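You operate a simulated robot arm through the tools that you are given. There is no shell and no other tool. Be economical: measure what you need, move in short steps, check, and stop when the job is done.

You run a simulated two-armed robot. Do the job below in one go: nothing can be reset, and whatever is moved stays where it is left.

TASK
Pick up the blue-rimmed jar with one hand, pass it to the other hand and put it on the top of the flat mudguard. Set down upright: blue-rimmed jar.

Only the result counts: the job must be done as asked and must still hold three seconds after the hand-in. Knocking over, shifting, dropping, spilling or breaking anything else fails it.

THE ROBOT
Two 7-joint arms with two-finger parallel grippers on one trunk, on a base that drives. Base frame: it is fixed to the floor where the robot stands at the start and does not move with it; the origin is under the middle of the robot, x ahead of it, y to its left, z up; the surface under the hand at the start is at about z = 82. Readings come in cm, degrees, newtons and seconds.
The left shoulder is at the start at [7, 13.4, 120.1], the right one opposite. With the tool pointing down near the work surface each hand reaches from about 10 to 64 cm from the robot's upright axis, wherever it stands, measured 20 degrees to its own side. Places, roughly: top of the flat mudguard [-370, -90, 120]. Payload 1.57 kg a hand.
The tool frame of a hand sits at the grasp point between the pads (the TCP): z along the fingers, y along the line on which they close. The tips reach 3 cm beyond it. The gripper opens to 8 cm. The fingers are 1.7 cm wide and 1.2 cm thick; the gripper's body (4 by 8.2 cm) begins 8 cm behind the TCP.
Orientation is told as [roll, pitch, yaw] about the base's x, y, z axes, in that order, counted from this pose: with the fingers straight down and closing along the base's y, the tool's x points along the base's -x, its y along +y and its z along -z.

THE INTERFACE
- The arms move only by the tool drive_tool. It takes "left_rows", "right_rows" or both (then of equal length, played together; a hand with none holds still); each is a list of rows, each an object (a shift or turn left out is 0, a gripper value left out holds the last) with "turn": the turn, a rotation vector about the base's x, y, z in degrees, a list of three; "travel": the shift along the base's x, y, z in cm, a list of three; "jaw": the finger opening in cm, from 0 to 8. In form: [{"turn": [rx, ry, rz], "travel": [dx, dy, dz], "jaw": jaw}, ...]. A call has 1 to 20 rows; each row is the pose to reach, as a shift and turn from the pose commanded when the call began. Rows are played at 5 a second. More than 5 cm and 8.6 degrees between two rows, or a gripper value outside its range, and nothing of the call is played. Where a pose cannot be reached the arm comes as near as it can. A force on the tool above 40 N (or 10 N above the force at the start of the call, whichever is more), or a blocked arm, ends the call early, and 0.2 s more pass. The fingers move at their own pace (about 15.3 cm/s each) and stop on an object; they squeeze with about 32 N. The grip force told is the motor's: it shows also when the fingers shut on nothing. Time passes only in rows, and 0.2 s behind the last, so rows that repeat a pose let the fingers close. The reply holds the time, the measured pose of the TCP, the force on the tool along the base axes, the opening and the grip force, in the units named above and with some noise, with the torque about the TCP (base axes, N m) and any sound that the robot's microphone picked up, and new pictures: "pictures" is both (left out), scene, wrist or none (wrist: the cameras of the hands that moved).
- Cameras (640 x 400 px; columns grow to the right, rows downward): "scene" is now at [12.98, 1.13, 141.29]; the picture's right is [0.13, -0.99, 0.00], its down [-0.70, -0.09, -0.71] and it looks along [0.71, 0.09, -0.70] (base axes); focal length 273 px, centre (320, 200). "left" rides on the left gripper at [7.2, 0.7, -12.2] in its tool frame; the picture's right is [-0.09, 1.00, 0.00], its down [-0.84, -0.08, -0.54] and it looks along [-0.54, -0.05, 0.84] (tool axes); focal length 238 px, centre (320, 200). "right" rides on the right gripper at [7.2, -0.7, -12.2] in its tool frame; the picture's right is [0.09, 1.00, 0.00], its down [-0.84, 0.08, -0.54] and it looks along [-0.54, 0.05, 0.84] (tool axes); focal length 238 px, centre (320, 200). There is no depth. A picture from a camera that has moved, and an enlarged one, comes with that camera's place and axes in the base frame and with its lens.
- lift_body(by): slides the trunk up (or, below 0, down) by that many cm; the arms and the scene camera ride with it, the base frame stays. It gives what a move gives, with no picture.
- base_move(legs): drives the robot by 1 to 6 legs, each [ahead, left, turn to the left] in cm, cm and degrees, along the robot's own axes; the way and the turn of a leg run together, so that a leg with both is an arc; at most 150 cm and 180 degrees a leg. The arms and the cameras ride along, it lands a little off, and it stops where it bumps. It gives what a move gives, and a new picture of the scene camera.
- pan_tilt(pan, tilt): turns the head with the scene camera to pan (to the left, within 86 degrees either way) and tilt (down, from -29 to 69), counted from straight ahead of the robot. It gives what a move gives, and a new picture of the scene camera.
- close_up(camera, box): a new picture of the part [left, top, right, bottom] of that camera's present view, enlarged. No time passes.
- close_job(): hands the job in; it is judged then, once.

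Go step by step. Nothing tells you exact positions but the pictures and the camera data: compare them with the known pose of the tool, close in by small moves and look again before you grip or let go. The budget is 120 turns and 260 pictures, counting those below and the enlarged ones. Unless the task says otherwise, let go and move clear before handing in, and close with one line.

The tools are called after "Call:" by a JSON object that holds its "name" and its "arguments". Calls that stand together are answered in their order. drive_tool: Moves the arms, as the interface text tells. Its arguments: {"type":"object","properties":{"left_rows":{"type":"array","items":{"type":"object","properties":{"turn":{"type":"array","items":{"type":"number"}},"travel":{"type":"array","items":{"type":"number"}},"jaw":{"type":"number"}}}},"right_rows":{"type":"array","items":{"type":"object","properties":{"turn":{"type":"array","items":{"type":"number"}},"travel":{"type":"array","items":{"type":"number"}},"jaw":{"type":"number"}}}},"pictures":{"type":"string","enum":["both","scene","wrist","none"]}},"required":[]} The other tools are called the same way: lift_body (by) slides the trunk up or down; base_move (legs) drives the base; pan_tilt (pan, tilt) turns the head that bears the scene camera; close_up (camera, box) takes an enlarged picture of a part of a camera's view; close_job () hands the job in.

At the start:

```text
t: 0.0
left_eef_pos: [42.27, 33.54, 112.7]
left_orientation: [0.0, 0.1, 0.0]
left_wrist_force: [-0.4, -0.3, -0.4]
left_moment: [-0.02, 0.01, -0.01]
left_gripper_width: 7.98
left_gripper_force: 0.1
right_eef_pos: [43.59, -11.01, 107.97]
right_orientation: [0.0, 0.0, -0.1]
right_wrist_force: [0.5, 0.0, 0.1]
right_moment: [0.03, 0.05, 0.0]
right_gripper_width: 7.98
right_gripper_force: 0.1
trunk travel left (down, up): [-77.5, 16.5]
robot x, y, heading: [-0.08, 0.15, -0.1]
head pan, tilt: [7.3, 44.6]
```

scene: 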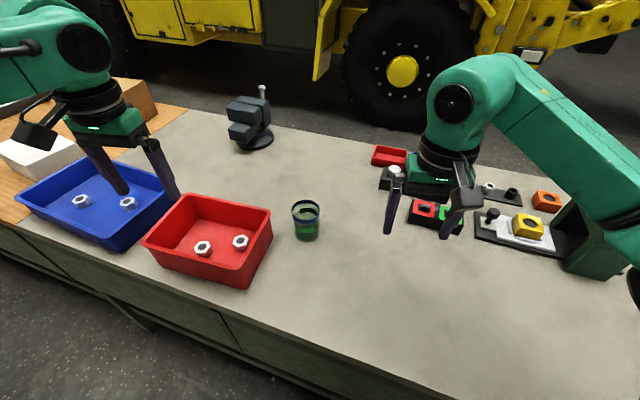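
right: 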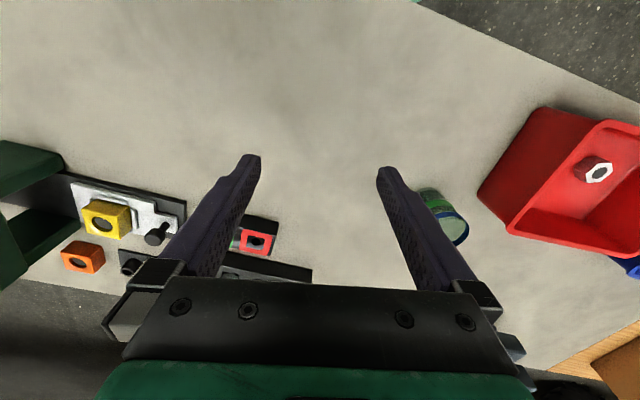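
left: 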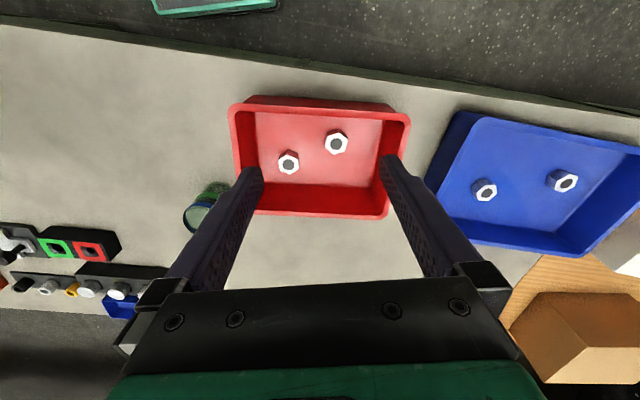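

The green jar with the blue rim stands near x≈59, y≈10.5 on the bench. I'll enlarge the view to measure it.

Call:
{"name": "close_up", "arguments": {"camera": "scene", "box": [256, 180, 352, 260]}}

Call:
{"name": "close_up", "arguments": {"camera": "right", "box": [380, 160, 500, 260]}}

```text
5.00 times, centred on (304, 220) of scene
camera zoom: at [12.98, 1.13, 141.29], right [0.13, -0.99, 0.0], down [-0.7, -0.09, -0.71], along [0.71, 0.09, -0.7], focal length 1367 px, centre (400, 100)
```

zoom: 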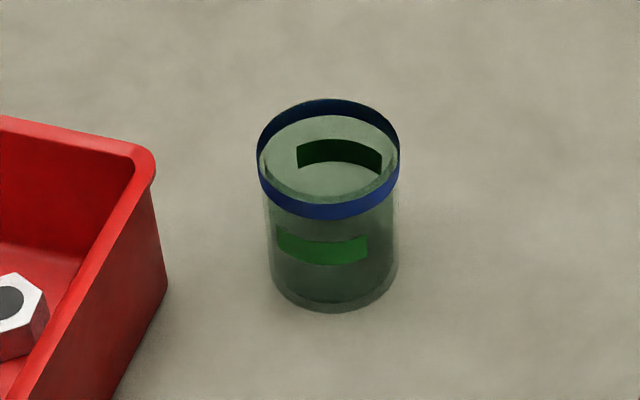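

```text
4.00 times, centred on (440, 210) of right
camera zoom: at [36.42, -11.74, 120.09], right [-0.09, 1.0, 0.0], down [0.84, 0.08, 0.54], along [0.54, 0.05, -0.84], focal length 953 px, centre (-160, 160)
```

zoom: 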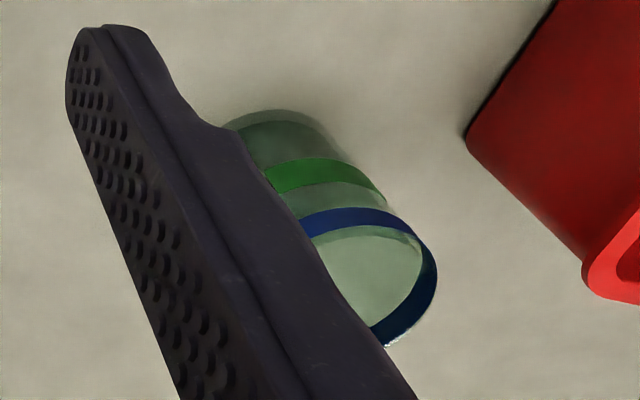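

The jar is about 7 cm wide and 9.4 cm high, near (59.4, 10.6). I plan to take it by the top with the left hand, pass it to the right hand gripping low with a tilted tool, then drive to the mudguard. First the left hand goes above it.

Call:
{"name": "drive_tool", "arguments": {"left_rows": [{"travel": [2.5, -3.5, 0], "jaw": 8}, {"travel": [5, -7, 0]}, {"travel": [7.5, -10.5, 0]}, {"travel": [10, -14, 0]}, {"travel": [12.5, -17.5, 0]}, {"travel": [15, -20.5, 0]}, {"travel": [17.1, -22.9, -2]}, {"travel": [17.1, -22.9, -6]}, {"travel": [17.1, -22.9, -9]}, {"travel": [17.1, -22.9, -9]}]}}

```text
t: 2.2
left_eef_pos: [52.47, 14.74, 104.56]
left_orientation: [0.0, -0.1, -0.1]
left_wrist_force: [0.6, -1.0, 0.7]
left_moment: [-0.01, -0.03, -0.03]
left_gripper_width: 7.98
left_gripper_force: 0.0
left hand out of reach, approached as far as the arm can: row 5, 6, 7, 8, 9, 10
right_eef_pos: [43.61, -10.93, 107.88]
right_orientation: [0.1, 0.0, -0.2]
right_wrist_force: [0.9, 0.0, -0.1]
right_moment: [-0.01, -0.02, 0.0]
right_gripper_width: 8.03
right_gripper_force: 0.1
trunk travel left (down, up): [-77.5, 16.5]
robot x, y, heading: [0.02, -0.17, 0.0]
head pan, tilt: [7.3, 44.6]
camera scene: at [13.0, 1.11, 141.29], right [0.13, -0.99, 0.0], down [-0.7, -0.09, -0.71], along [0.71, 0.09, -0.7], focal length 273 px, centre (320, 200)
camera left: at [45.18, 15.4, 116.64], right [0.09, 1.0, 0.0], down [0.84, -0.08, 0.54], along [0.54, -0.05, -0.84], focal length 238 px, centre (320, 200)
```

scene: 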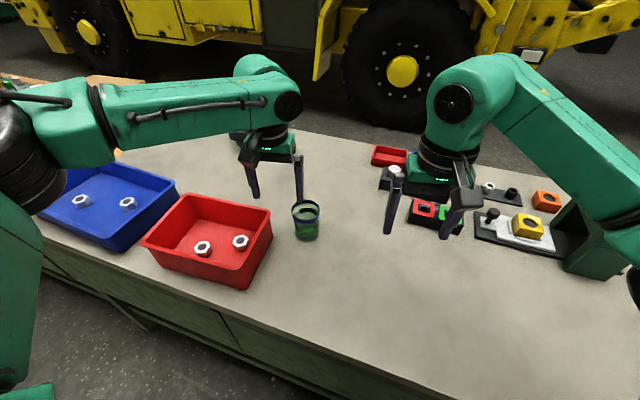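
left: 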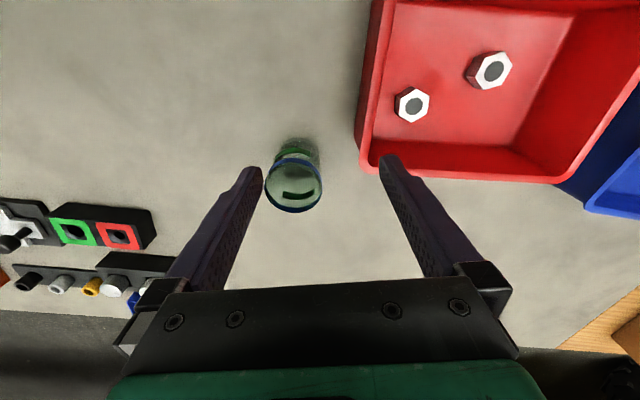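

The jar is confirmed at about (59.3, 10.7), but the arm stopped short of it. I'll try a lower pose, still above the rim, to see if the reach improves.

Call:
{"name": "drive_tool", "arguments": {"left_rows": [{"travel": [0, 0, -3]}, {"travel": [0, 0, -6]}, {"travel": [0, 0, -7]}, {"travel": [0, 0, -7]}], "pictures": "none"}}

```text
t: 3.2
left_eef_pos: [51.65, 15.79, 97.9]
left_orientation: [-0.1, -0.1, 0.0]
left_wrist_force: [-0.2, 0.1, 0.0]
left_moment: [0.01, -0.01, 0.03]
left_gripper_width: 7.99
left_gripper_force: 0.1
left hand out of reach, approached as far as the arm can: row 2, 3, 4
right_eef_pos: [43.53, -11.04, 108.12]
right_orientation: [0.0, -0.1, 0.0]
right_wrist_force: [-0.6, 0.7, -0.3]
right_moment: [-0.04, -0.03, 0.03]
right_gripper_width: 7.98
right_gripper_force: 0.1
trunk travel left (down, up): [-77.5, 16.5]
robot x, y, heading: [-0.11, -0.13, -0.0]
head pan, tilt: [7.3, 44.6]
```

Lower is not better, so driving closer is the way. I'll look down to see how near the bench front is.

Call:
{"name": "drive_tool", "arguments": {"left_rows": [{"travel": [-2, 0, 4]}, {"travel": [-4, 2, 8]}, {"travel": [-6, 3, 9]}], "pictures": "none"}}

Call:
{"name": "pan_tilt", "arguments": {"pan": 0, "tilt": 69}}

```text
t: 4.0
left_eef_pos: [45.8, 18.97, 106.91]
left_orientation: [0.0, 0.0, 0.0]
left_wrist_force: [-0.1, 0.4, 1.0]
left_moment: [0.02, -0.02, 0.04]
left_gripper_width: 8.0
left_gripper_force: 0.1
right_eef_pos: [43.51, -10.9, 108.0]
right_orientation: [-0.1, -0.1, 0.1]
right_wrist_force: [-0.8, 0.1, -0.1]
right_moment: [0.01, -0.01, 0.01]
right_gripper_width: 7.98
right_gripper_force: 0.0
trunk travel left (down, up): [-77.5, 16.5]
robot x, y, heading: [0.09, 0.3, -0.1]
head pan, tilt: [7.3, 44.6]
```

```text
t: 4.9
left_eef_pos: [45.88, 18.98, 106.77]
left_orientation: [0.1, 0.0, 0.1]
left_wrist_force: [0.3, 0.9, -0.2]
left_moment: [0.03, 0.02, 0.02]
left_gripper_width: 8.02
left_gripper_force: 0.1
right_eef_pos: [43.63, -11.0, 108.03]
right_orientation: [0.0, 0.0, 0.0]
right_wrist_force: [-0.1, 0.7, 0.0]
right_moment: [-0.01, 0.02, 0.0]
right_gripper_width: 8.0
right_gripper_force: 0.1
trunk travel left (down, up): [-77.5, 16.5]
robot x, y, heading: [-0.11, -0.04, 0.1]
head pan, tilt: [0.0, 68.8]
camera scene: at [10.5, 0.08, 138.35], right [0.0, -1.0, 0.0], down [-0.93, 0.0, -0.36], along [0.36, 0.0, -0.93], focal length 273 px, centre (320, 200)
```

scene: 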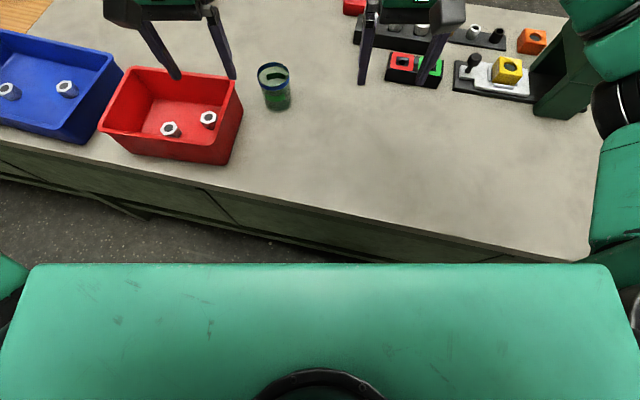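

The robot is not square to the bench, which is skewed about 12° to the right, and the jar sits on the left arm's inner side. I'll raise the trunk for clearance and turn right 18°, so that the jar comes nearer to the left shoulder.

Call:
{"name": "lift_body", "arguments": {"by": 8}}

Call:
{"name": "base_move", "arguments": {"legs": [[0, 0, -18]]}}

```text
t: 6.0
left_eef_pos: [45.88, 19.02, 114.68]
left_orientation: [-0.1, 0.1, 0.0]
left_wrist_force: [0.5, 0.1, 0.9]
left_moment: [0.0, -0.01, 0.01]
left_gripper_width: 7.99
left_gripper_force: 0.1
right_eef_pos: [43.55, -11.05, 115.92]
right_orientation: [-0.1, 0.0, 0.1]
right_wrist_force: [0.2, 1.1, 0.3]
right_moment: [-0.01, 0.03, 0.0]
right_gripper_width: 7.99
right_gripper_force: 0.0
trunk travel left (down, up): [-85.5, 8.5]
robot x, y, heading: [0.05, 0.04, 0.2]
head pan, tilt: [0.0, 68.8]
```

```text
t: 7.5
left_eef_pos: [49.56, 3.28, 114.77]
left_orientation: [0.0, 0.0, -18.5]
left_wrist_force: [-0.6, -0.4, 0.0]
left_moment: [-0.01, -0.01, 0.0]
left_gripper_width: 7.98
left_gripper_force: 0.1
right_eef_pos: [37.78, -24.39, 115.97]
right_orientation: [0.0, 0.1, -18.7]
right_wrist_force: [-0.1, 0.1, 0.5]
right_moment: [0.01, -0.01, 0.03]
right_gripper_width: 7.99
right_gripper_force: 0.1
trunk travel left (down, up): [-85.5, 8.5]
robot x, y, heading: [-0.01, -0.14, -18.6]
head pan, tilt: [0.0, 68.8]
camera scene: at [9.96, -3.2, 146.35], right [-0.32, -0.95, 0.0], down [-0.88, 0.3, -0.36], along [0.34, -0.12, -0.93], focal length 273 px, centre (320, 200)
```

scene: 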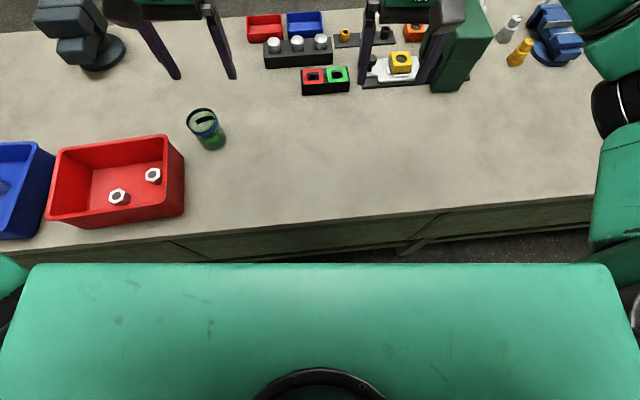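

The robot is now square to the bench, with the jar ahead-left. I'll lower the trunk again and move the left hand above the jar.

Call:
{"name": "lift_body", "arguments": {"by": -8}}

Call:
{"name": "drive_tool", "arguments": {"left_rows": [{"travel": [2.5, 1.9, 0]}, {"travel": [5, 3.7, 0]}, {"travel": [7.5, 5.6, -1]}, {"travel": [9.7, 7.4, -3]}, {"travel": [9.7, 7.4, -3]}], "pictures": "wrist"}}

```text
t: 8.7
left_eef_pos: [49.53, 3.25, 106.8]
left_orientation: [0.0, 0.0, -18.6]
left_wrist_force: [0.5, 1.4, 0.3]
left_moment: [0.01, -0.01, 0.01]
left_gripper_width: 7.99
left_gripper_force: 0.1
right_eef_pos: [37.79, -24.39, 107.93]
right_orientation: [0.1, -0.1, -18.7]
right_wrist_force: [-0.8, -0.3, 0.4]
right_moment: [-0.02, 0.0, 0.02]
right_gripper_width: 8.0
right_gripper_force: 0.0
trunk travel left (down, up): [-77.5, 16.5]
robot x, y, heading: [-0.31, 0.42, -18.6]
head pan, tilt: [0.0, 68.8]
```

```text
t: 9.8
left_eef_pos: [59.01, 10.46, 103.77]
left_orientation: [0.0, 0.0, -18.6]
left_wrist_force: [-0.2, 0.4, 0.7]
left_moment: [0.03, 0.02, 0.01]
left_gripper_width: 8.0
left_gripper_force: 0.0
right_eef_pos: [37.66, -24.39, 108.08]
right_orientation: [0.0, -0.2, -18.7]
right_wrist_force: [-0.6, -0.3, 0.3]
right_moment: [-0.01, -0.01, -0.02]
right_gripper_width: 7.99
right_gripper_force: 0.1
trunk travel left (down, up): [-77.5, 16.5]
robot x, y, heading: [0.11, 0.1, -18.7]
head pan, tilt: [0.0, 68.8]
camera left: at [52.42, 13.42, 115.88], right [0.41, 0.91, 0.0], down [0.77, -0.34, 0.54], along [0.5, -0.22, -0.84], focal length 238 px, centre (320, 200)
```

left: 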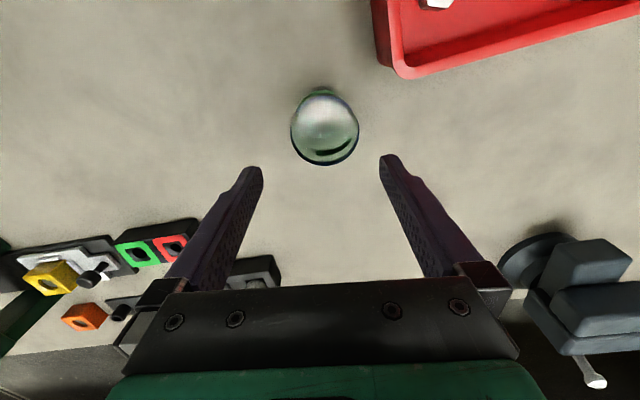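

The hand is now just above the jar. I'll take a close-up to centre it before going down.

Call:
{"name": "close_up", "arguments": {"camera": "left", "box": [245, 70, 405, 190]}}

```text
3.33 times, centred on (325, 130) of left
camera zoom: at [52.42, 13.42, 115.88], right [0.41, 0.91, 0.0], down [0.77, -0.34, 0.54], along [0.5, -0.22, -0.84], focal length 794 px, centre (303, 433)
```

zoom: 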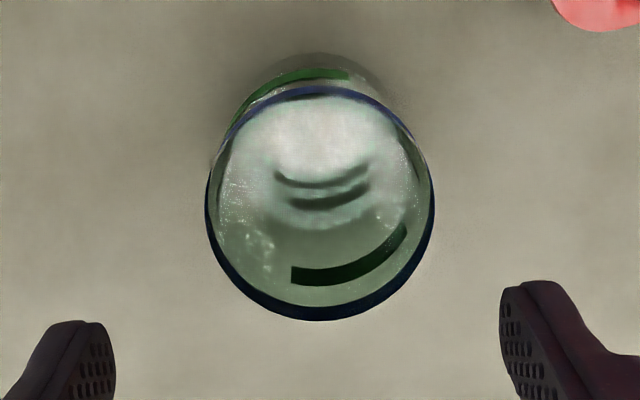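

The jar centre is about (59.4, 10.93), with a rim 7.1 cm wide, which leaves under 0.5 cm per side. I'll shift and lower to just above the rim, then recheck.

Call:
{"name": "drive_tool", "arguments": {"left_rows": [{"travel": [0.3, 0.45, 0]}, {"travel": [0.3, 0.45, -4]}, {"travel": [0.3, 0.45, -8]}, {"travel": [0.3, 0.45, -8]}], "pictures": "wrist"}}

Call:
{"name": "close_up", "arguments": {"camera": "left", "box": [220, 80, 420, 230]}}

Call:
{"name": "close_up", "arguments": {"camera": "scene", "box": [140, 60, 280, 160]}}

```text
t: 10.8
left_eef_pos: [59.17, 11.2, 95.64]
left_orientation: [0.0, -0.1, -18.6]
left_wrist_force: [0.1, 0.7, -0.3]
left_moment: [0.0, 0.01, -0.03]
left_gripper_width: 8.02
left_gripper_force: 0.1
right_eef_pos: [37.87, -24.4, 107.93]
right_orientation: [0.0, -0.1, -18.7]
right_wrist_force: [0.5, -0.1, 0.1]
right_moment: [-0.03, -0.05, -0.04]
right_gripper_width: 7.98
right_gripper_force: 0.1
trunk travel left (down, up): [-77.5, 16.5]
robot x, y, heading: [-0.23, 0.08, -18.8]
head pan, tilt: [0.0, 68.8]
camera left: at [52.61, 14.06, 107.76], right [0.4, 0.91, 0.0], down [0.77, -0.34, 0.54], along [0.5, -0.22, -0.84], focal length 238 px, centre (320, 200)
```

left: 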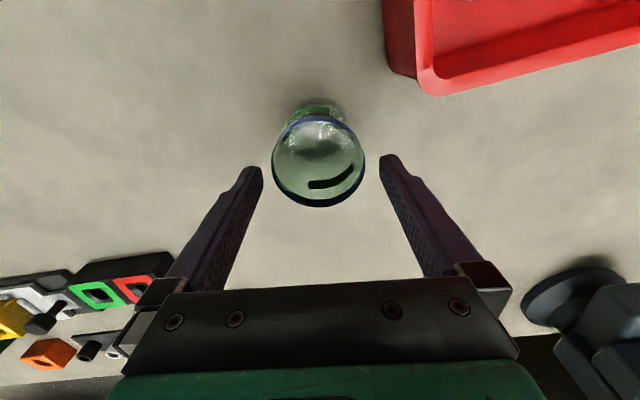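

```text
2.67 times, centred on (320, 155) of left
camera zoom: at [52.61, 14.06, 107.76], right [0.4, 0.91, 0.0], down [0.77, -0.34, 0.54], along [0.5, -0.22, -0.84], focal length 636 px, centre (320, 320)
```

zoom: 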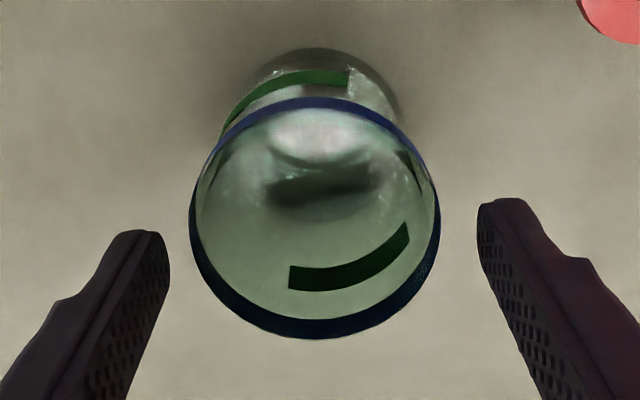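

```text
4.00 times, centred on (210, 110) of scene
camera zoom: at [9.87, -3.3, 138.35], right [-0.32, -0.95, 0.0], down [-0.88, 0.3, -0.36], along [0.34, -0.12, -0.93], focal length 1094 px, centre (760, 560)
```

zoom: 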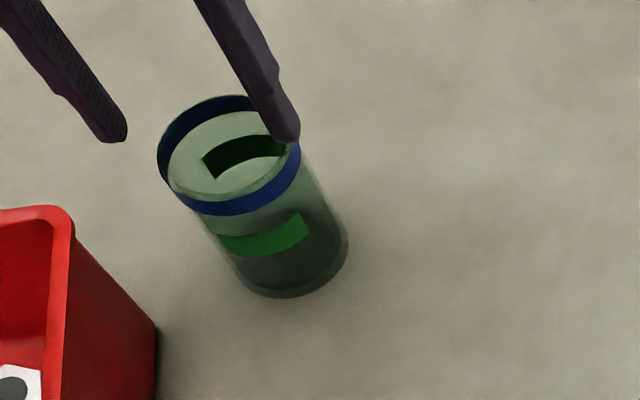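

The hand is nearly centred, off by about 0.15 cm. I'll correct that, lower to the grip height and look again before closing.

Call:
{"name": "drive_tool", "arguments": {"left_rows": [{"travel": [0.1, -0.18, 0]}, {"travel": [0.1, -0.18, -1.5]}, {"travel": [0.1, -0.18, -3]}, {"travel": [0.1, -0.18, -4.2]}, {"travel": [0.1, -0.18, -5.3]}, {"travel": [0.1, -0.18, -5.3]}], "pictures": "wrist"}}

Call:
{"name": "close_up", "arguments": {"camera": "left", "box": [220, 110, 420, 260]}}

Call:
{"name": "close_up", "arguments": {"camera": "scene", "box": [140, 60, 280, 160]}}

```text
t: 12.2
left_eef_pos: [59.58, 10.89, 90.55]
left_orientation: [-0.1, -0.2, -18.6]
left_wrist_force: [-0.5, 0.0, -0.3]
left_moment: [-0.02, 0.01, 0.01]
left_gripper_width: 7.98
left_gripper_force: 0.1
right_eef_pos: [37.79, -24.37, 107.99]
right_orientation: [0.0, -0.1, -18.7]
right_wrist_force: [-0.3, -0.4, 0.5]
right_moment: [0.02, 0.03, 0.01]
right_gripper_width: 7.98
right_gripper_force: 0.1
trunk travel left (down, up): [-77.5, 16.5]
robot x, y, heading: [-0.05, 0.19, -18.9]
head pan, tilt: [0.0, 68.8]
camera left: at [52.83, 13.79, 102.68], right [0.41, 0.91, 0.0], down [0.77, -0.34, 0.54], along [0.5, -0.22, -0.84], focal length 238 px, centre (320, 200)
```

left: 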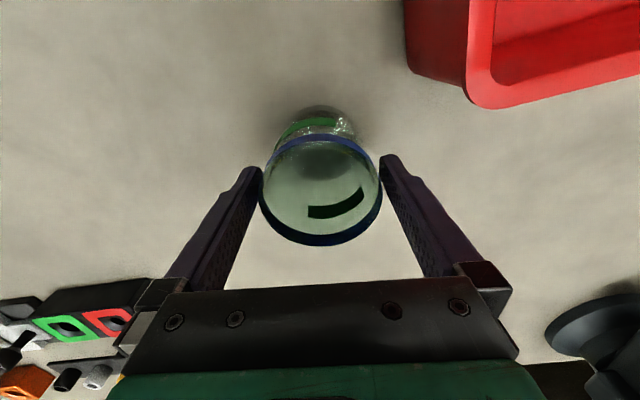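

```text
2.67 times, centred on (320, 185) of left
camera zoom: at [52.83, 13.79, 102.68], right [0.41, 0.91, 0.0], down [0.77, -0.34, 0.54], along [0.5, -0.22, -0.84], focal length 636 px, centre (320, 240)
```

zoom: 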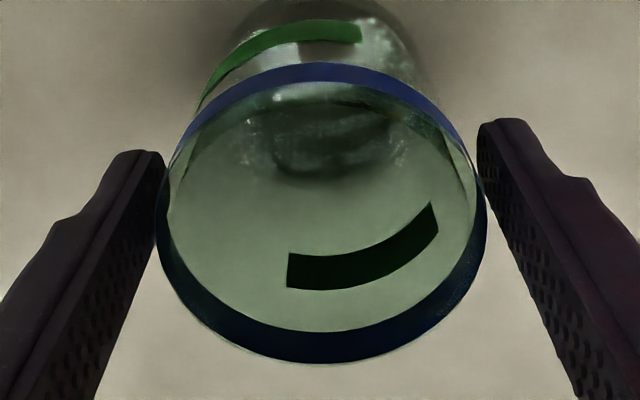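

```text
4.00 times, centred on (210, 110) of scene
camera zoom: at [9.92, -3.27, 138.35], right [-0.32, -0.95, 0.0], down [-0.88, 0.3, -0.36], along [0.34, -0.12, -0.93], focal length 1094 px, centre (760, 560)
```

zoom: 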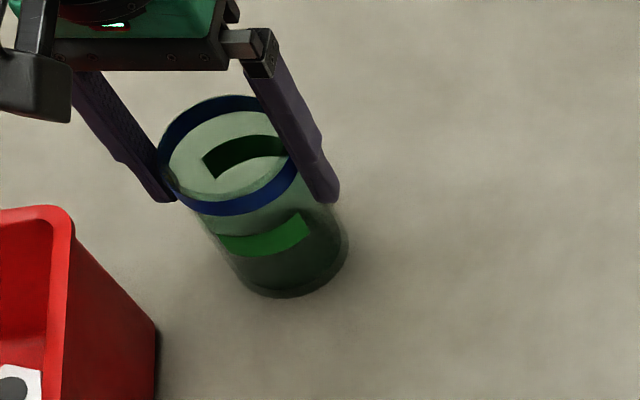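

The fingers straddle the rim evenly. I'll close and lift slightly.

Call:
{"name": "drive_tool", "arguments": {"left_rows": [{"jaw": 0}, {"jaw": 0}, {"jaw": 0}, {"travel": [0, 0, 0.5]}, {"travel": [0, 0, 1.5]}, {"travel": [0, 0, 3]}], "pictures": "both"}}

```text
t: 13.7
left_eef_pos: [59.41, 11.0, 93.69]
left_orientation: [0.0, 0.1, -18.6]
left_wrist_force: [0.2, -0.1, -0.2]
left_moment: [0.08, 0.0, 0.04]
left_gripper_width: 6.6
left_gripper_force: 32.0
right_eef_pos: [37.82, -24.44, 107.97]
right_orientation: [0.0, -0.1, -18.6]
right_wrist_force: [0.4, 0.6, 0.2]
right_moment: [0.01, -0.01, 0.01]
right_gripper_width: 7.97
right_gripper_force: 0.2
trunk travel left (down, up): [-77.5, 16.5]
robot x, y, heading: [-0.03, -0.09, -18.5]
head pan, tilt: [0.0, 68.8]
camera scene: at [9.89, -3.29, 138.35], right [-0.32, -0.95, 0.0], down [-0.88, 0.3, -0.36], along [0.34, -0.12, -0.93], focal length 273 px, centre (320, 200)
camera left: at [52.83, 13.89, 105.79], right [0.4, 0.91, 0.0], down [0.77, -0.34, 0.54], along [0.5, -0.22, -0.84], focal length 238 px, centre (320, 200)
```

scene: 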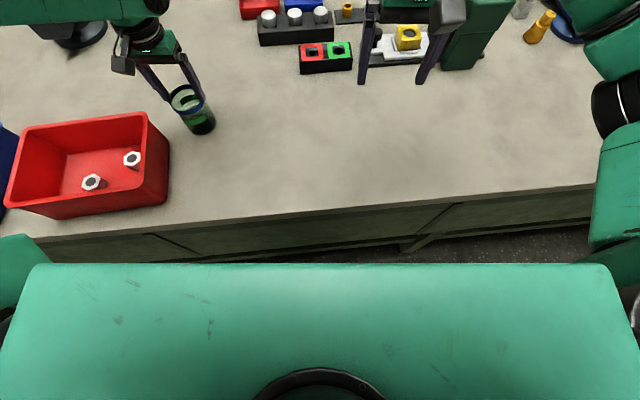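
left: 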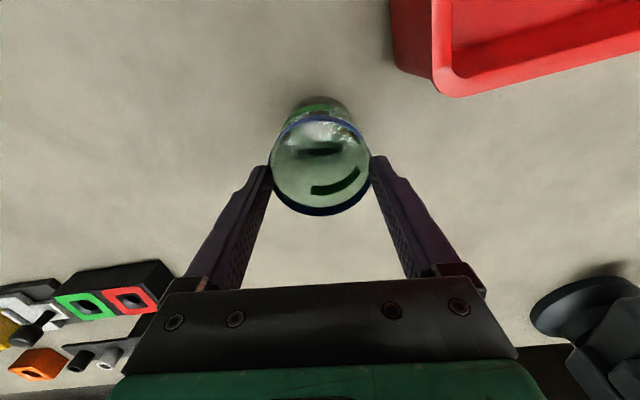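

The jar looks smaller in the wrist view after the lift, so it may have slipped in the fingers. I'll check closely.

Call:
{"name": "close_up", "arguments": {"camera": "left", "box": [220, 80, 420, 230]}}

Call:
{"name": "close_up", "arguments": {"camera": "scene", "box": [100, 40, 260, 160]}}

```text
2.67 times, centred on (320, 155) of left
camera zoom: at [52.83, 13.89, 105.79], right [0.4, 0.91, 0.0], down [0.77, -0.34, 0.54], along [0.5, -0.22, -0.84], focal length 636 px, centre (320, 320)
```

zoom: 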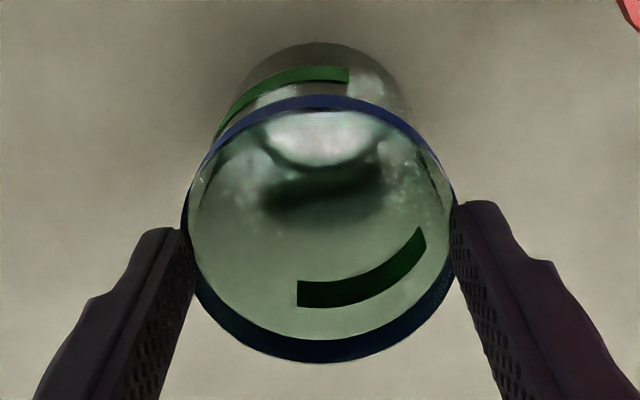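

```text
3.33 times, centred on (180, 100) of scene
camera zoom: at [9.89, -3.29, 138.35], right [-0.32, -0.95, 0.0], down [-0.88, 0.3, -0.36], along [0.34, -0.12, -0.93], focal length 911 px, centre (787, 533)
```

zoom: 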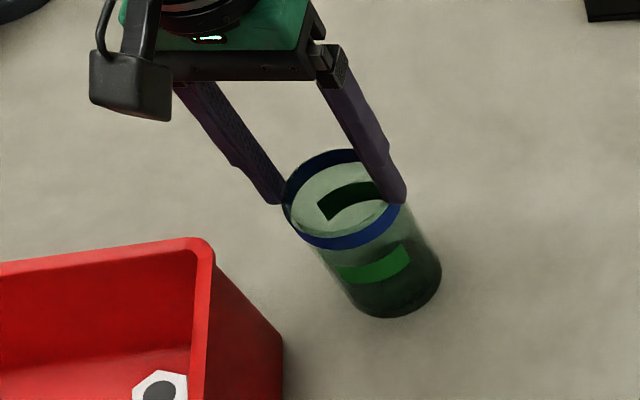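

The jar stayed on the bench while the fingers slid up over the rim, which measures about 6.6 cm. I'll open, go deeper so the full pads cover it, and test the grip with a small lift.

Call:
{"name": "drive_tool", "arguments": {"left_rows": [{"jaw": 8}, {"jaw": 8}, {"travel": [0, 0, -2]}, {"travel": [0, 0, -4.5]}, {"travel": [0, 0, -6.5]}, {"travel": [0, 0, -6.5]}, {"travel": [0, 0, -6.5], "jaw": 0}, {"travel": [0, 0, -6.5]}, {"travel": [0, 0, -6.5]}, {"travel": [0, 0, -6.5]}, {"travel": [0, 0, -6.5]}], "pictures": "wrist"}}

Call:
{"name": "drive_tool", "arguments": {"left_rows": [{"travel": [0, 0, 0.3]}, {"travel": [0, 0, 0.6]}, {"travel": [0, 0, 0.9]}, {"travel": [0, 0, 1.2]}], "pictures": "wrist"}}

```text
t: 16.1
left_eef_pos: [58.46, 11.89, 87.98]
left_orientation: [0.0, -0.1, -18.5]
left_wrist_force: [0.2, 0.5, 1.1]
left_moment: [0.04, -0.06, 0.01]
left_gripper_width: 6.61
left_gripper_force: 31.9
left hand out of reach, approached as far as the arm can: row 4, 5, 6, 7, 8, 9, 10, 11
right_eef_pos: [37.84, -24.37, 107.98]
right_orientation: [0.0, -0.1, -18.6]
right_wrist_force: [-1.1, -0.2, 0.2]
right_moment: [-0.01, 0.0, 0.0]
right_gripper_width: 8.0
right_gripper_force: 0.1
trunk travel left (down, up): [-77.5, 16.5]
robot x, y, heading: [-0.06, 0.41, -18.7]
head pan, tilt: [0.0, 68.8]
camera left: at [51.8, 14.66, 100.09], right [0.4, 0.91, 0.0], down [0.77, -0.34, 0.54], along [0.5, -0.22, -0.84], focal length 238 px, centre (320, 200)
```

left: 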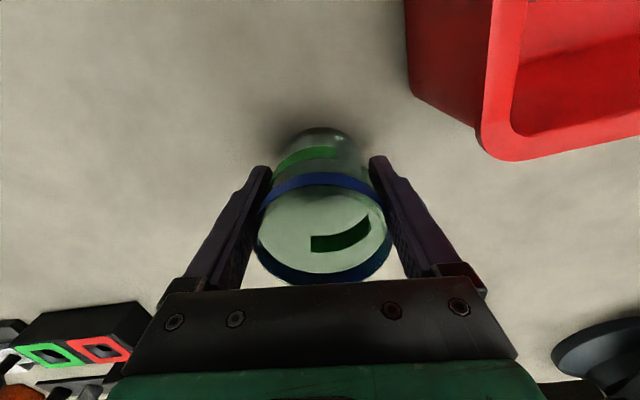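

```text
t: 17.1
left_eef_pos: [58.55, 11.49, 89.23]
left_orientation: [0.0, 0.1, -18.6]
left_wrist_force: [0.4, 0.1, -1.3]
left_moment: [-0.02, -0.01, -0.02]
left_gripper_width: 6.62
left_gripper_force: 31.6
right_eef_pos: [37.93, -24.34, 107.98]
right_orientation: [0.1, 0.0, -18.7]
right_wrist_force: [-0.6, 1.1, 0.7]
right_moment: [0.02, 0.0, -0.04]
right_gripper_width: 7.99
right_gripper_force: 0.1
trunk travel left (down, up): [-77.5, 16.5]
robot x, y, heading: [-0.47, 0.12, -18.7]
head pan, tilt: [0.0, 68.8]
camera left: at [51.86, 14.47, 101.39], right [0.41, 0.91, 0.0], down [0.77, -0.34, 0.54], along [0.5, -0.22, -0.84], focal length 238 px, centre (320, 200)
```

left: 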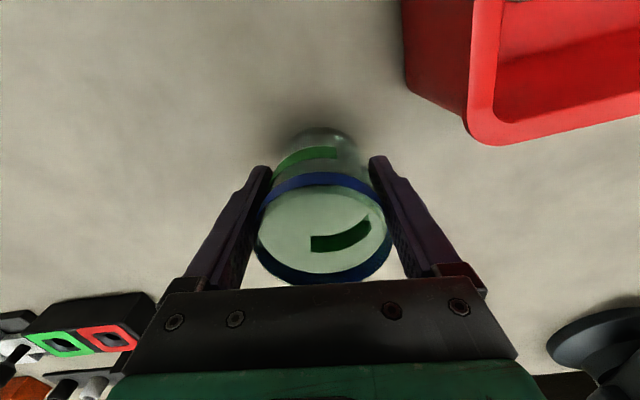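

Now the jar moves with the hand. I'll lift further, pull in towards the robot, and watch for slip.

Call:
{"name": "drive_tool", "arguments": {"left_rows": [{"travel": [0, 0, 1]}, {"travel": [0, 0, 2]}, {"travel": [0, 0, 3]}, {"travel": [0, 0, 4]}, {"travel": [0, 0, 5]}, {"travel": [0, 0, 6.5]}, {"travel": [0, 0, 8]}, {"travel": [0, 0, 8]}], "pictures": "both"}}

```text
t: 18.9
left_eef_pos: [58.61, 11.5, 97.17]
left_orientation: [0.0, 0.0, -18.5]
left_wrist_force: [1.0, -0.4, -1.6]
left_moment: [-0.01, 0.01, 0.01]
left_gripper_width: 6.61
left_gripper_force: 31.9
right_eef_pos: [37.8, -24.39, 107.84]
right_orientation: [0.0, 0.1, -18.7]
right_wrist_force: [0.1, 0.3, 0.6]
right_moment: [-0.04, -0.01, -0.01]
right_gripper_width: 8.0
right_gripper_force: 0.0
trunk travel left (down, up): [-77.5, 16.5]
robot x, y, heading: [-0.14, -0.15, -18.6]
head pan, tilt: [0.0, 68.8]
camera scene: at [9.97, -3.3, 138.34], right [-0.32, -0.95, 0.0], down [-0.88, 0.3, -0.36], along [0.34, -0.12, -0.93], focal length 273 px, centre (320, 200)
camera left: at [51.94, 14.45, 109.26], right [0.4, 0.91, 0.0], down [0.77, -0.34, 0.54], along [0.5, -0.22, -0.84], focal length 238 px, centre (320, 200)
```

scene: 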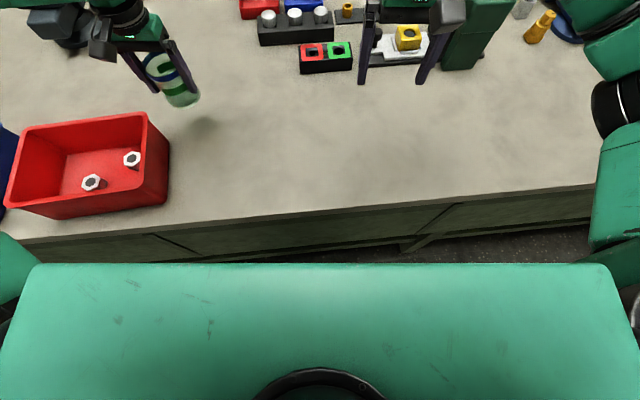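
left: 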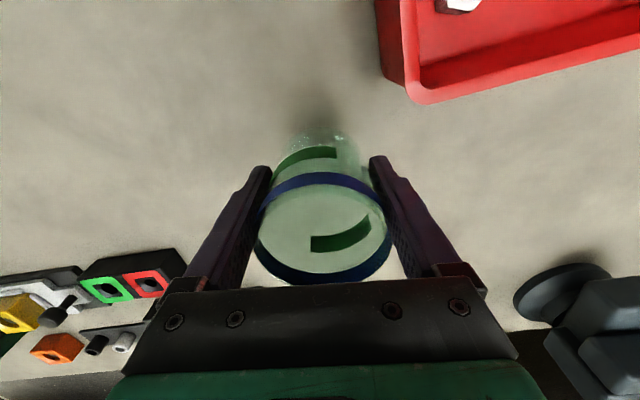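

The jar is held firmly now, about 1.5 N in weight, with the TCP 6 cm above its base. Next I prepare the right hand: yaw it 90° so it can come in from the right side with its fingers clear of the left ones.

Call:
{"name": "drive_tool", "arguments": {"right_rows": [{"turn": [0, 0, 8]}, {"turn": [0, 0, 16]}, {"turn": [0, 0, 24]}, {"turn": [0, 0, 32]}, {"turn": [0, 0, 40]}, {"turn": [0, 0, 48]}, {"turn": [0, 0, 56]}, {"turn": [0, 0, 64]}, {"turn": [0, 0, 72]}, {"turn": [0, 0, 80]}, {"turn": [0, 0, 88]}, {"turn": [0, 0, 90]}], "pictures": "none"}}

Call:
{"name": "drive_tool", "arguments": {"right_rows": [{"turn": [7.58, -2.56, 0]}, {"turn": [15.2, -5.1, 0]}, {"turn": [22.7, -7.7, 0]}, {"turn": [30.3, -10.2, 0]}, {"turn": [37.9, -12.8, 0]}, {"turn": [45.5, -15.35, 0]}, {"turn": [53, -17.9, 0]}, {"turn": [56.85, -19.19, 0]}, {"turn": [56.85, -19.19, 0]}], "pictures": "both"}}

```text
t: 21.4
left_eef_pos: [58.59, 11.69, 97.08]
left_orientation: [0.0, 0.1, -18.5]
left_wrist_force: [-0.9, -0.3, -1.8]
left_moment: [0.0, 0.01, 0.02]
left_gripper_width: 6.64
left_gripper_force: 32.5
right_eef_pos: [25.79, -11.74, 100.67]
right_orientation: [-4.6, 0.5, 63.6]
right_wrist_force: [0.2, -0.4, -0.3]
right_moment: [-0.01, 0.01, -0.02]
right_gripper_width: 8.02
right_gripper_force: 0.0
right hand out of reach, approached as far as the arm can: row 6, 7, 8, 9, 10, 11, 12
trunk travel left (down, up): [-77.5, 16.5]
robot x, y, heading: [-0.05, -0.09, -18.7]
head pan, tilt: [0.0, 68.8]
```

```text
t: 23.4
left_eef_pos: [58.61, 11.56, 97.12]
left_orientation: [0.0, 0.0, -18.5]
left_wrist_force: [-0.1, -0.5, -2.1]
left_moment: [-0.01, 0.0, 0.0]
left_gripper_width: 6.62
left_gripper_force: 31.7
right_eef_pos: [26.83, -8.53, 100.27]
right_orientation: [8.6, -58.6, 56.2]
right_wrist_force: [0.0, 0.1, -0.4]
right_moment: [0.01, 0.0, -0.03]
right_gripper_width: 8.02
right_gripper_force: 0.0
right hand out of reach, approached as far as the arm can: row 1, 2, 3, 4, 5, 6, 7, 8, 9
trunk travel left (down, up): [-77.5, 16.5]
robot x, y, heading: [-0.13, -0.16, -18.5]
head pan, tilt: [0.0, 68.8]
camera scene: at [10.01, -3.24, 138.34], right [-0.32, -0.95, 0.0], down [-0.88, 0.3, -0.36], along [0.34, -0.12, -0.93], focal length 273 px, centre (320, 200)
camera right: at [21.12, -21.68, 100.33], right [-0.92, 0.4, 0.0], down [-0.01, -0.03, 1.0], along [0.4, 0.92, 0.03], focal length 238 px, centre (320, 200)
```

scene: 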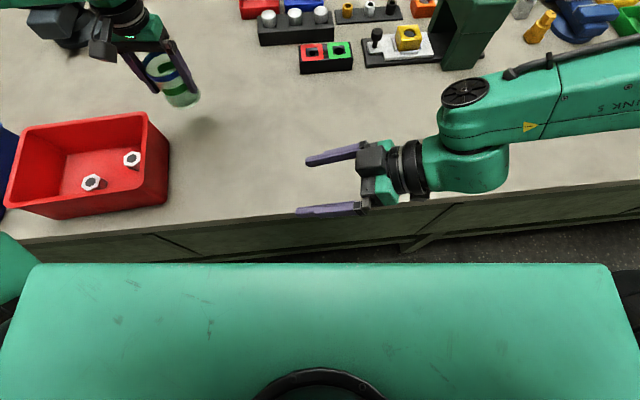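
right: 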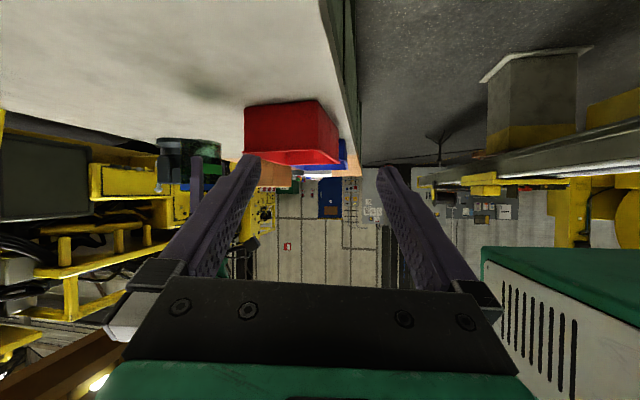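

The right hand now points left-down with its fingers closing level, nearly as wanted but pulled in towards the robot. I'll test whether it can move outward in this posture.

Call:
{"name": "drive_tool", "arguments": {"right_rows": [{"travel": [0, 0, 0]}, {"travel": [0, 0, 0]}], "pictures": "none"}}

Call:
{"name": "drive_tool", "arguments": {"right_rows": [{"travel": [2.5, -0.9, 1]}, {"travel": [5, -1.7, 2]}, {"travel": [7.6, -2.6, 3]}, {"travel": [7.6, -2.6, 3]}], "pictures": "none"}}

```text
t: 24.1
left_eef_pos: [58.67, 11.47, 97.1]
left_orientation: [0.0, 0.0, -18.6]
left_wrist_force: [-0.3, 0.2, -1.1]
left_moment: [-0.03, 0.05, 0.02]
left_gripper_width: 6.62
left_gripper_force: 32.1
right_eef_pos: [26.82, -8.55, 100.32]
right_orientation: [8.5, -58.7, 56.4]
right_wrist_force: [-0.7, -0.3, 0.0]
right_moment: [-0.02, -0.01, 0.0]
right_gripper_width: 8.0
right_gripper_force: 0.0
trunk travel left (down, up): [-77.5, 16.5]
robot x, y, heading: [0.21, -0.18, -18.4]
head pan, tilt: [0.0, 68.8]
```

```text
t: 25.1
left_eef_pos: [58.55, 11.46, 97.22]
left_orientation: [0.1, 0.0, -18.7]
left_wrist_force: [0.3, 0.4, -0.3]
left_moment: [0.03, 0.0, 0.0]
left_gripper_width: 6.61
left_gripper_force: 32.2
right_eef_pos: [34.62, -11.52, 103.18]
right_orientation: [8.3, -58.7, 56.4]
right_wrist_force: [-0.3, 0.4, -0.4]
right_moment: [0.0, 0.02, 0.0]
right_gripper_width: 7.99
right_gripper_force: 0.1
trunk travel left (down, up): [-77.5, 16.5]
robot x, y, heading: [0.29, -0.2, -18.7]
head pan, tilt: [0.0, 68.8]
```

Good: the right hand keeps its attitude and moves freely. I'll pull it back along its own axis and bring the jar to a meeting point in front of the trunk.

Call:
{"name": "drive_tool", "arguments": {"right_rows": [{"travel": [-1.5, -3.6, 2.3]}, {"travel": [-3, -7.1, 4.6]}, {"travel": [-5.1, -11.9, 7.7]}], "left_rows": [{"travel": [0, 0, 3]}, {"travel": [0, 0, 6]}, {"travel": [0, 0, 9]}], "pictures": "none"}}

Call:
{"name": "drive_tool", "arguments": {"left_rows": [{"travel": [-2.9, -2.3, 0]}, {"travel": [-5.8, -4.6, 0]}, {"travel": [-8.7, -6.9, 0]}, {"travel": [-11.6, -9.2, 0]}, {"travel": [-14.5, -11.5, 0]}, {"travel": [-17.4, -13.8, 0]}, {"travel": [-20.3, -16.1, 0]}, {"travel": [-23.2, -18.3, 0]}, {"travel": [-23.2, -18.3, 0]}], "pictures": "both"}}

Call:
{"name": "close_up", "arguments": {"camera": "right", "box": [160, 60, 480, 260]}}

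```text
refused: row 3 steps farther than a row can; nothing moved
```

```text
t: 27.1
left_eef_pos: [35.47, -6.78, 97.31]
left_orientation: [0.0, 0.1, -18.7]
left_wrist_force: [0.1, 0.0, -1.0]
left_moment: [-0.03, -0.01, 0.0]
left_gripper_width: 6.63
left_gripper_force: 32.2
right_eef_pos: [34.48, -11.54, 103.13]
right_orientation: [8.5, -58.8, 56.3]
right_wrist_force: [-0.3, 0.4, 0.1]
right_moment: [-0.03, -0.02, 0.01]
right_gripper_width: 8.01
right_gripper_force: 0.0
trunk travel left (down, up): [-77.5, 16.5]
robot x, y, heading: [0.61, -0.28, -18.8]
head pan, tilt: [0.0, 68.8]
camera scene: at [9.93, -3.27, 138.35], right [-0.32, -0.95, 0.0], down [-0.88, 0.3, -0.36], along [0.34, -0.12, -0.93], focal length 273 px, centre (320, 200)
camera left: at [28.94, -3.83, 109.34], right [0.4, 0.91, 0.0], down [0.77, -0.34, 0.54], along [0.5, -0.22, -0.84], focal length 238 px, centre (320, 200)
```

scene: 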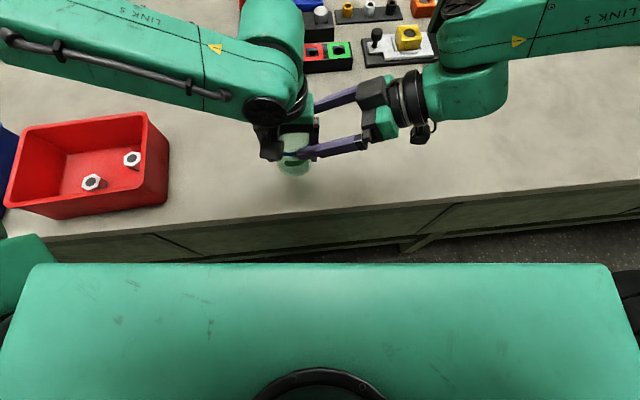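
left: 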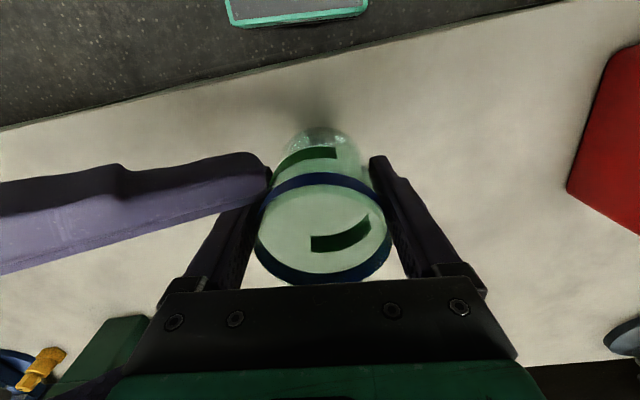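

```text
2.00 times, centred on (320, 160) of right
camera zoom: at [28.92, -24.52, 103.21], right [-0.92, 0.4, 0.0], down [-0.02, -0.03, 1.0], along [0.4, 0.91, 0.03], focal length 477 px, centre (320, 280)
```

zoom: 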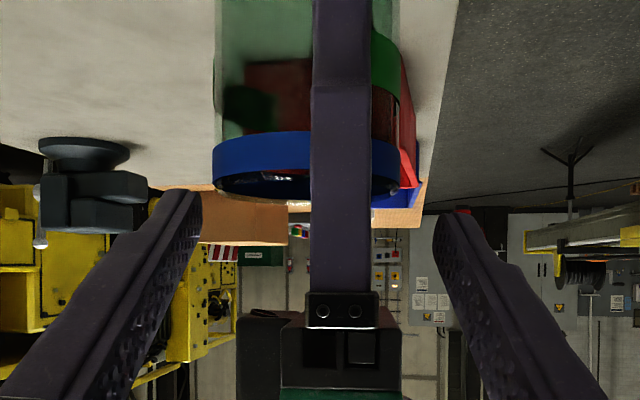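

One call was refused, so the hands met closer than planned, but the forces show no contact. I'll back the right hand straight out along its fingers, then raise the jar.

Call:
{"name": "drive_tool", "arguments": {"right_rows": [{"travel": [-1.2, -2.8, 1.8]}, {"travel": [-2.4, -5.6, 3.6]}, {"travel": [-3.6, -8.4, 5.4]}, {"travel": [-4.4, -10.2, 6.6]}, {"travel": [-4.4, -10.2, 6.6]}], "pictures": "none"}}

```text
t: 28.1
left_eef_pos: [35.96, -6.9, 97.3]
left_orientation: [-0.2, -0.5, -18.3]
left_wrist_force: [0.8, -0.1, -1.2]
left_moment: [0.02, 0.04, 0.0]
left_gripper_width: 6.63
left_gripper_force: 31.6
right_eef_pos: [35.57, -13.17, 107.83]
right_orientation: [9.5, -58.2, 56.2]
right_wrist_force: [-0.2, -0.9, -0.2]
right_moment: [0.02, 0.02, 0.0]
right_gripper_width: 7.99
right_gripper_force: 0.1
right hand out of reach, approached as far as the arm can: row 1, 2, 3, 4, 5
trunk travel left (down, up): [-77.5, 16.5]
robot x, y, heading: [0.12, 0.42, -18.6]
head pan, tilt: [0.0, 68.8]
stopped in row 5 (right hand): the force on the tool passed its limit at 43 N (the readings are from after the stop); the commanded pose is now the measured one
```

The right arm could not retreat that way and something touched. I'll look before moving again.

Call:
{"name": "close_up", "arguments": {"camera": "scene", "box": [220, 40, 460, 200]}}

Call:
{"name": "close_up", "arguments": {"camera": "right", "box": [0, 0, 640, 400]}}

Call:
{"name": "close_up", "arguments": {"camera": "left", "box": [0, 0, 640, 400]}}

```text
2.50 times, centred on (340, 120) of scene
camera zoom: at [9.94, -3.3, 138.35], right [-0.32, -0.95, 0.0], down [-0.88, 0.3, -0.36], along [0.34, -0.12, -0.93], focal length 684 px, centre (270, 400)
```

zoom: 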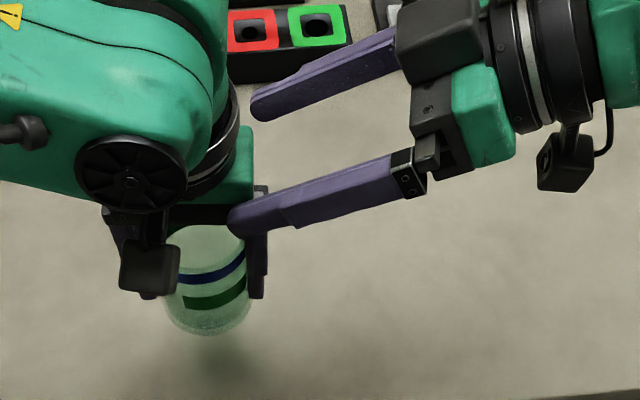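

```text
1.00 times, centred on (320, 200) of right (not enlarged: the box is as wide or as high as the picture)
camera zoom: at [30.07, -26.13, 107.88], right [-0.92, 0.39, 0.01], down [0.0, -0.03, 1.0], along [0.39, 0.92, 0.03], focal length 238 px, centre (320, 200)
```

zoom: 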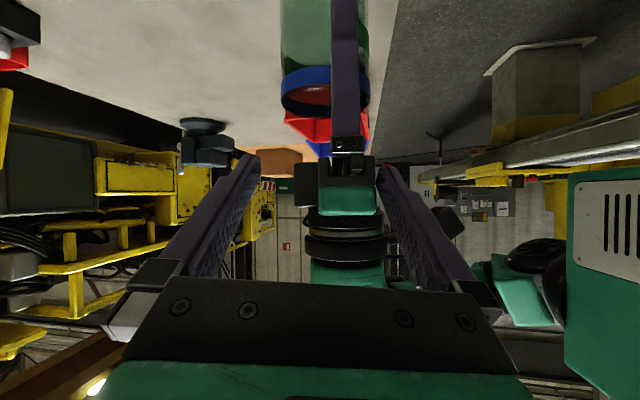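

```text
1.00 times, centred on (320, 200) of left (not enlarged: the box is as wide or as high as the picture)
camera zoom: at [29.19, -3.95, 109.47], right [0.4, 0.92, 0.0], down [0.77, -0.33, 0.55], along [0.5, -0.22, -0.84], focal length 238 px, centre (320, 200)
```

zoom: 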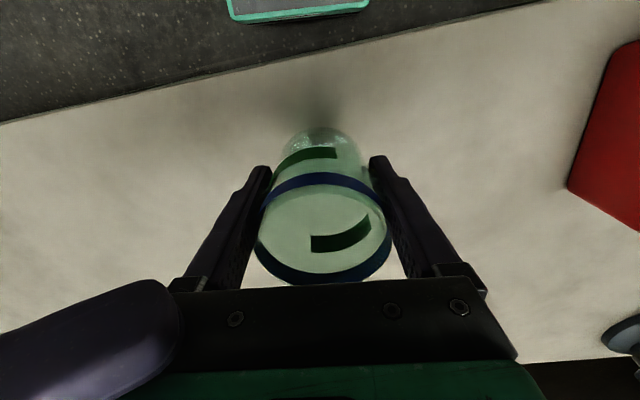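

The right near finger rests against the left palm, and the jar is still held. I'll slide the left hand away to the left, parallel to those fingers.

Call:
{"name": "drive_tool", "arguments": {"left_rows": [{"travel": [0.8, 1.8, -0.5]}, {"travel": [1.6, 3.6, -1]}, {"travel": [3.2, 7.3, -1]}, {"travel": [4.8, 11, 0]}, {"travel": [5.6, 13, 0]}, {"travel": [5.6, 13, 0]}], "pictures": "scene"}}

```text
t: 29.6
left_eef_pos: [41.34, 5.88, 97.51]
left_orientation: [-0.1, -0.5, -18.3]
left_wrist_force: [0.1, -0.1, -1.7]
left_moment: [0.0, -0.01, 0.02]
left_gripper_width: 6.61
left_gripper_force: 31.9
right_eef_pos: [35.6, -12.99, 107.8]
right_orientation: [9.6, -58.3, 56.2]
right_wrist_force: [0.0, 0.4, 0.4]
right_moment: [0.01, 0.04, 0.01]
right_gripper_width: 8.02
right_gripper_force: 0.0
trunk travel left (down, up): [-77.5, 16.5]
robot x, y, heading: [0.34, 0.32, -18.6]
head pan, tilt: [0.0, 68.8]
camera scene: at [9.95, -3.34, 138.34], right [-0.32, -0.95, 0.0], down [-0.88, 0.3, -0.36], along [0.34, -0.12, -0.93], focal length 273 px, centre (320, 200)
```

scene: 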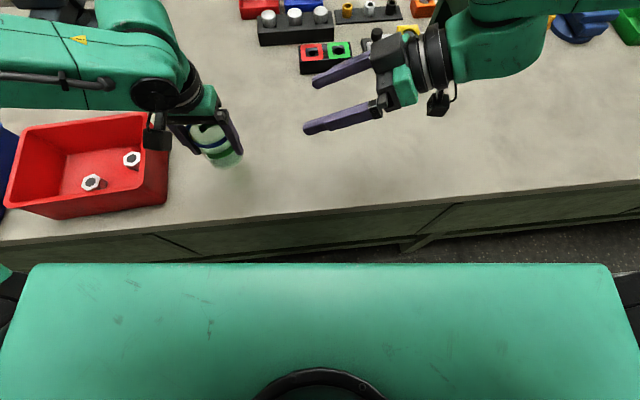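

The hands are separated again. I'll level the right hand's closing axis by about 6° and bring the jar to a point 14 cm ahead of its fingers.

Call:
{"name": "drive_tool", "arguments": {"right_rows": [{"turn": [-1.9, -4.6, 3.0]}, {"turn": [-1.9, -4.6, 3.0]}], "pictures": "none"}}

Call:
{"name": "drive_tool", "arguments": {"left_rows": [{"travel": [0, 0, 3]}, {"travel": [-0.8, -2.9, 5.9]}, {"travel": [-0.8, -2.9, 5.9]}], "pictures": "none"}}

Call:
{"name": "close_up", "arguments": {"camera": "right", "box": [160, 60, 480, 260]}}

Call:
{"name": "close_up", "arguments": {"camera": "scene", "box": [180, 40, 420, 190]}}

```text
t: 30.1
left_eef_pos: [41.37, 5.81, 97.29]
left_orientation: [-0.3, -0.5, -18.2]
left_wrist_force: [0.6, 0.1, -1.6]
left_moment: [0.02, -0.01, 0.01]
left_gripper_width: 6.62
left_gripper_force: 31.8
right_eef_pos: [35.48, -12.99, 107.79]
right_orientation: [0.0, -58.7, 67.4]
right_wrist_force: [-0.5, 0.3, 0.3]
right_moment: [0.0, -0.02, -0.01]
right_gripper_width: 8.0
right_gripper_force: 0.1
trunk travel left (down, up): [-77.5, 16.5]
robot x, y, heading: [-0.26, -0.08, -18.7]
head pan, tilt: [0.0, 68.8]
```

```text
t: 30.9
left_eef_pos: [40.32, 3.11, 103.38]
left_orientation: [-0.2, -0.5, -18.3]
left_wrist_force: [-0.2, -0.5, -1.3]
left_moment: [-0.01, 0.02, 0.01]
left_gripper_width: 6.62
left_gripper_force: 31.6
right_eef_pos: [35.62, -12.92, 107.67]
right_orientation: [0.2, -58.8, 67.3]
right_wrist_force: [-1.2, -0.2, -0.3]
right_moment: [0.01, 0.0, 0.0]
right_gripper_width: 8.0
right_gripper_force: 0.0
trunk travel left (down, up): [-77.5, 16.5]
robot x, y, heading: [-0.07, -0.19, -18.6]
head pan, tilt: [0.0, 68.8]
```

```text
2.00 times, centred on (320, 160) of right
camera zoom: at [30.84, -26.32, 107.84], right [-0.94, 0.34, -0.08], down [-0.08, 0.0, 1.0], along [0.34, 0.94, 0.03], focal length 477 px, centre (320, 280)
```

zoom: 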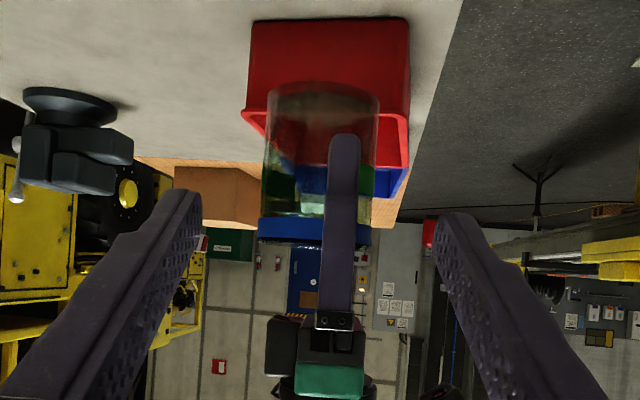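

```text
2.67 times, centred on (300, 115) of scene
camera zoom: at [9.99, -3.26, 138.34], right [-0.32, -0.95, 0.0], down [-0.88, 0.3, -0.36], along [0.34, -0.12, -0.93], focal length 729 px, centre (373, 427)
```

zoom: 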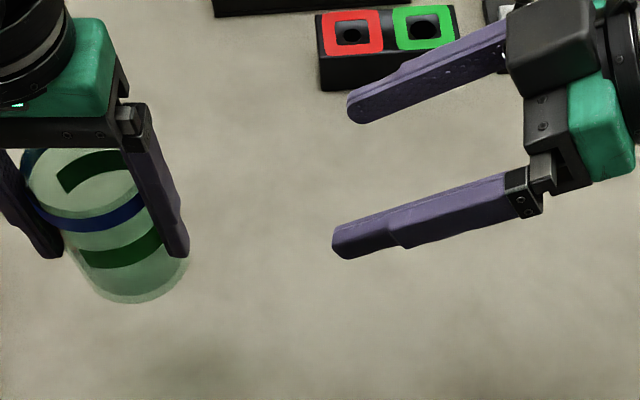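

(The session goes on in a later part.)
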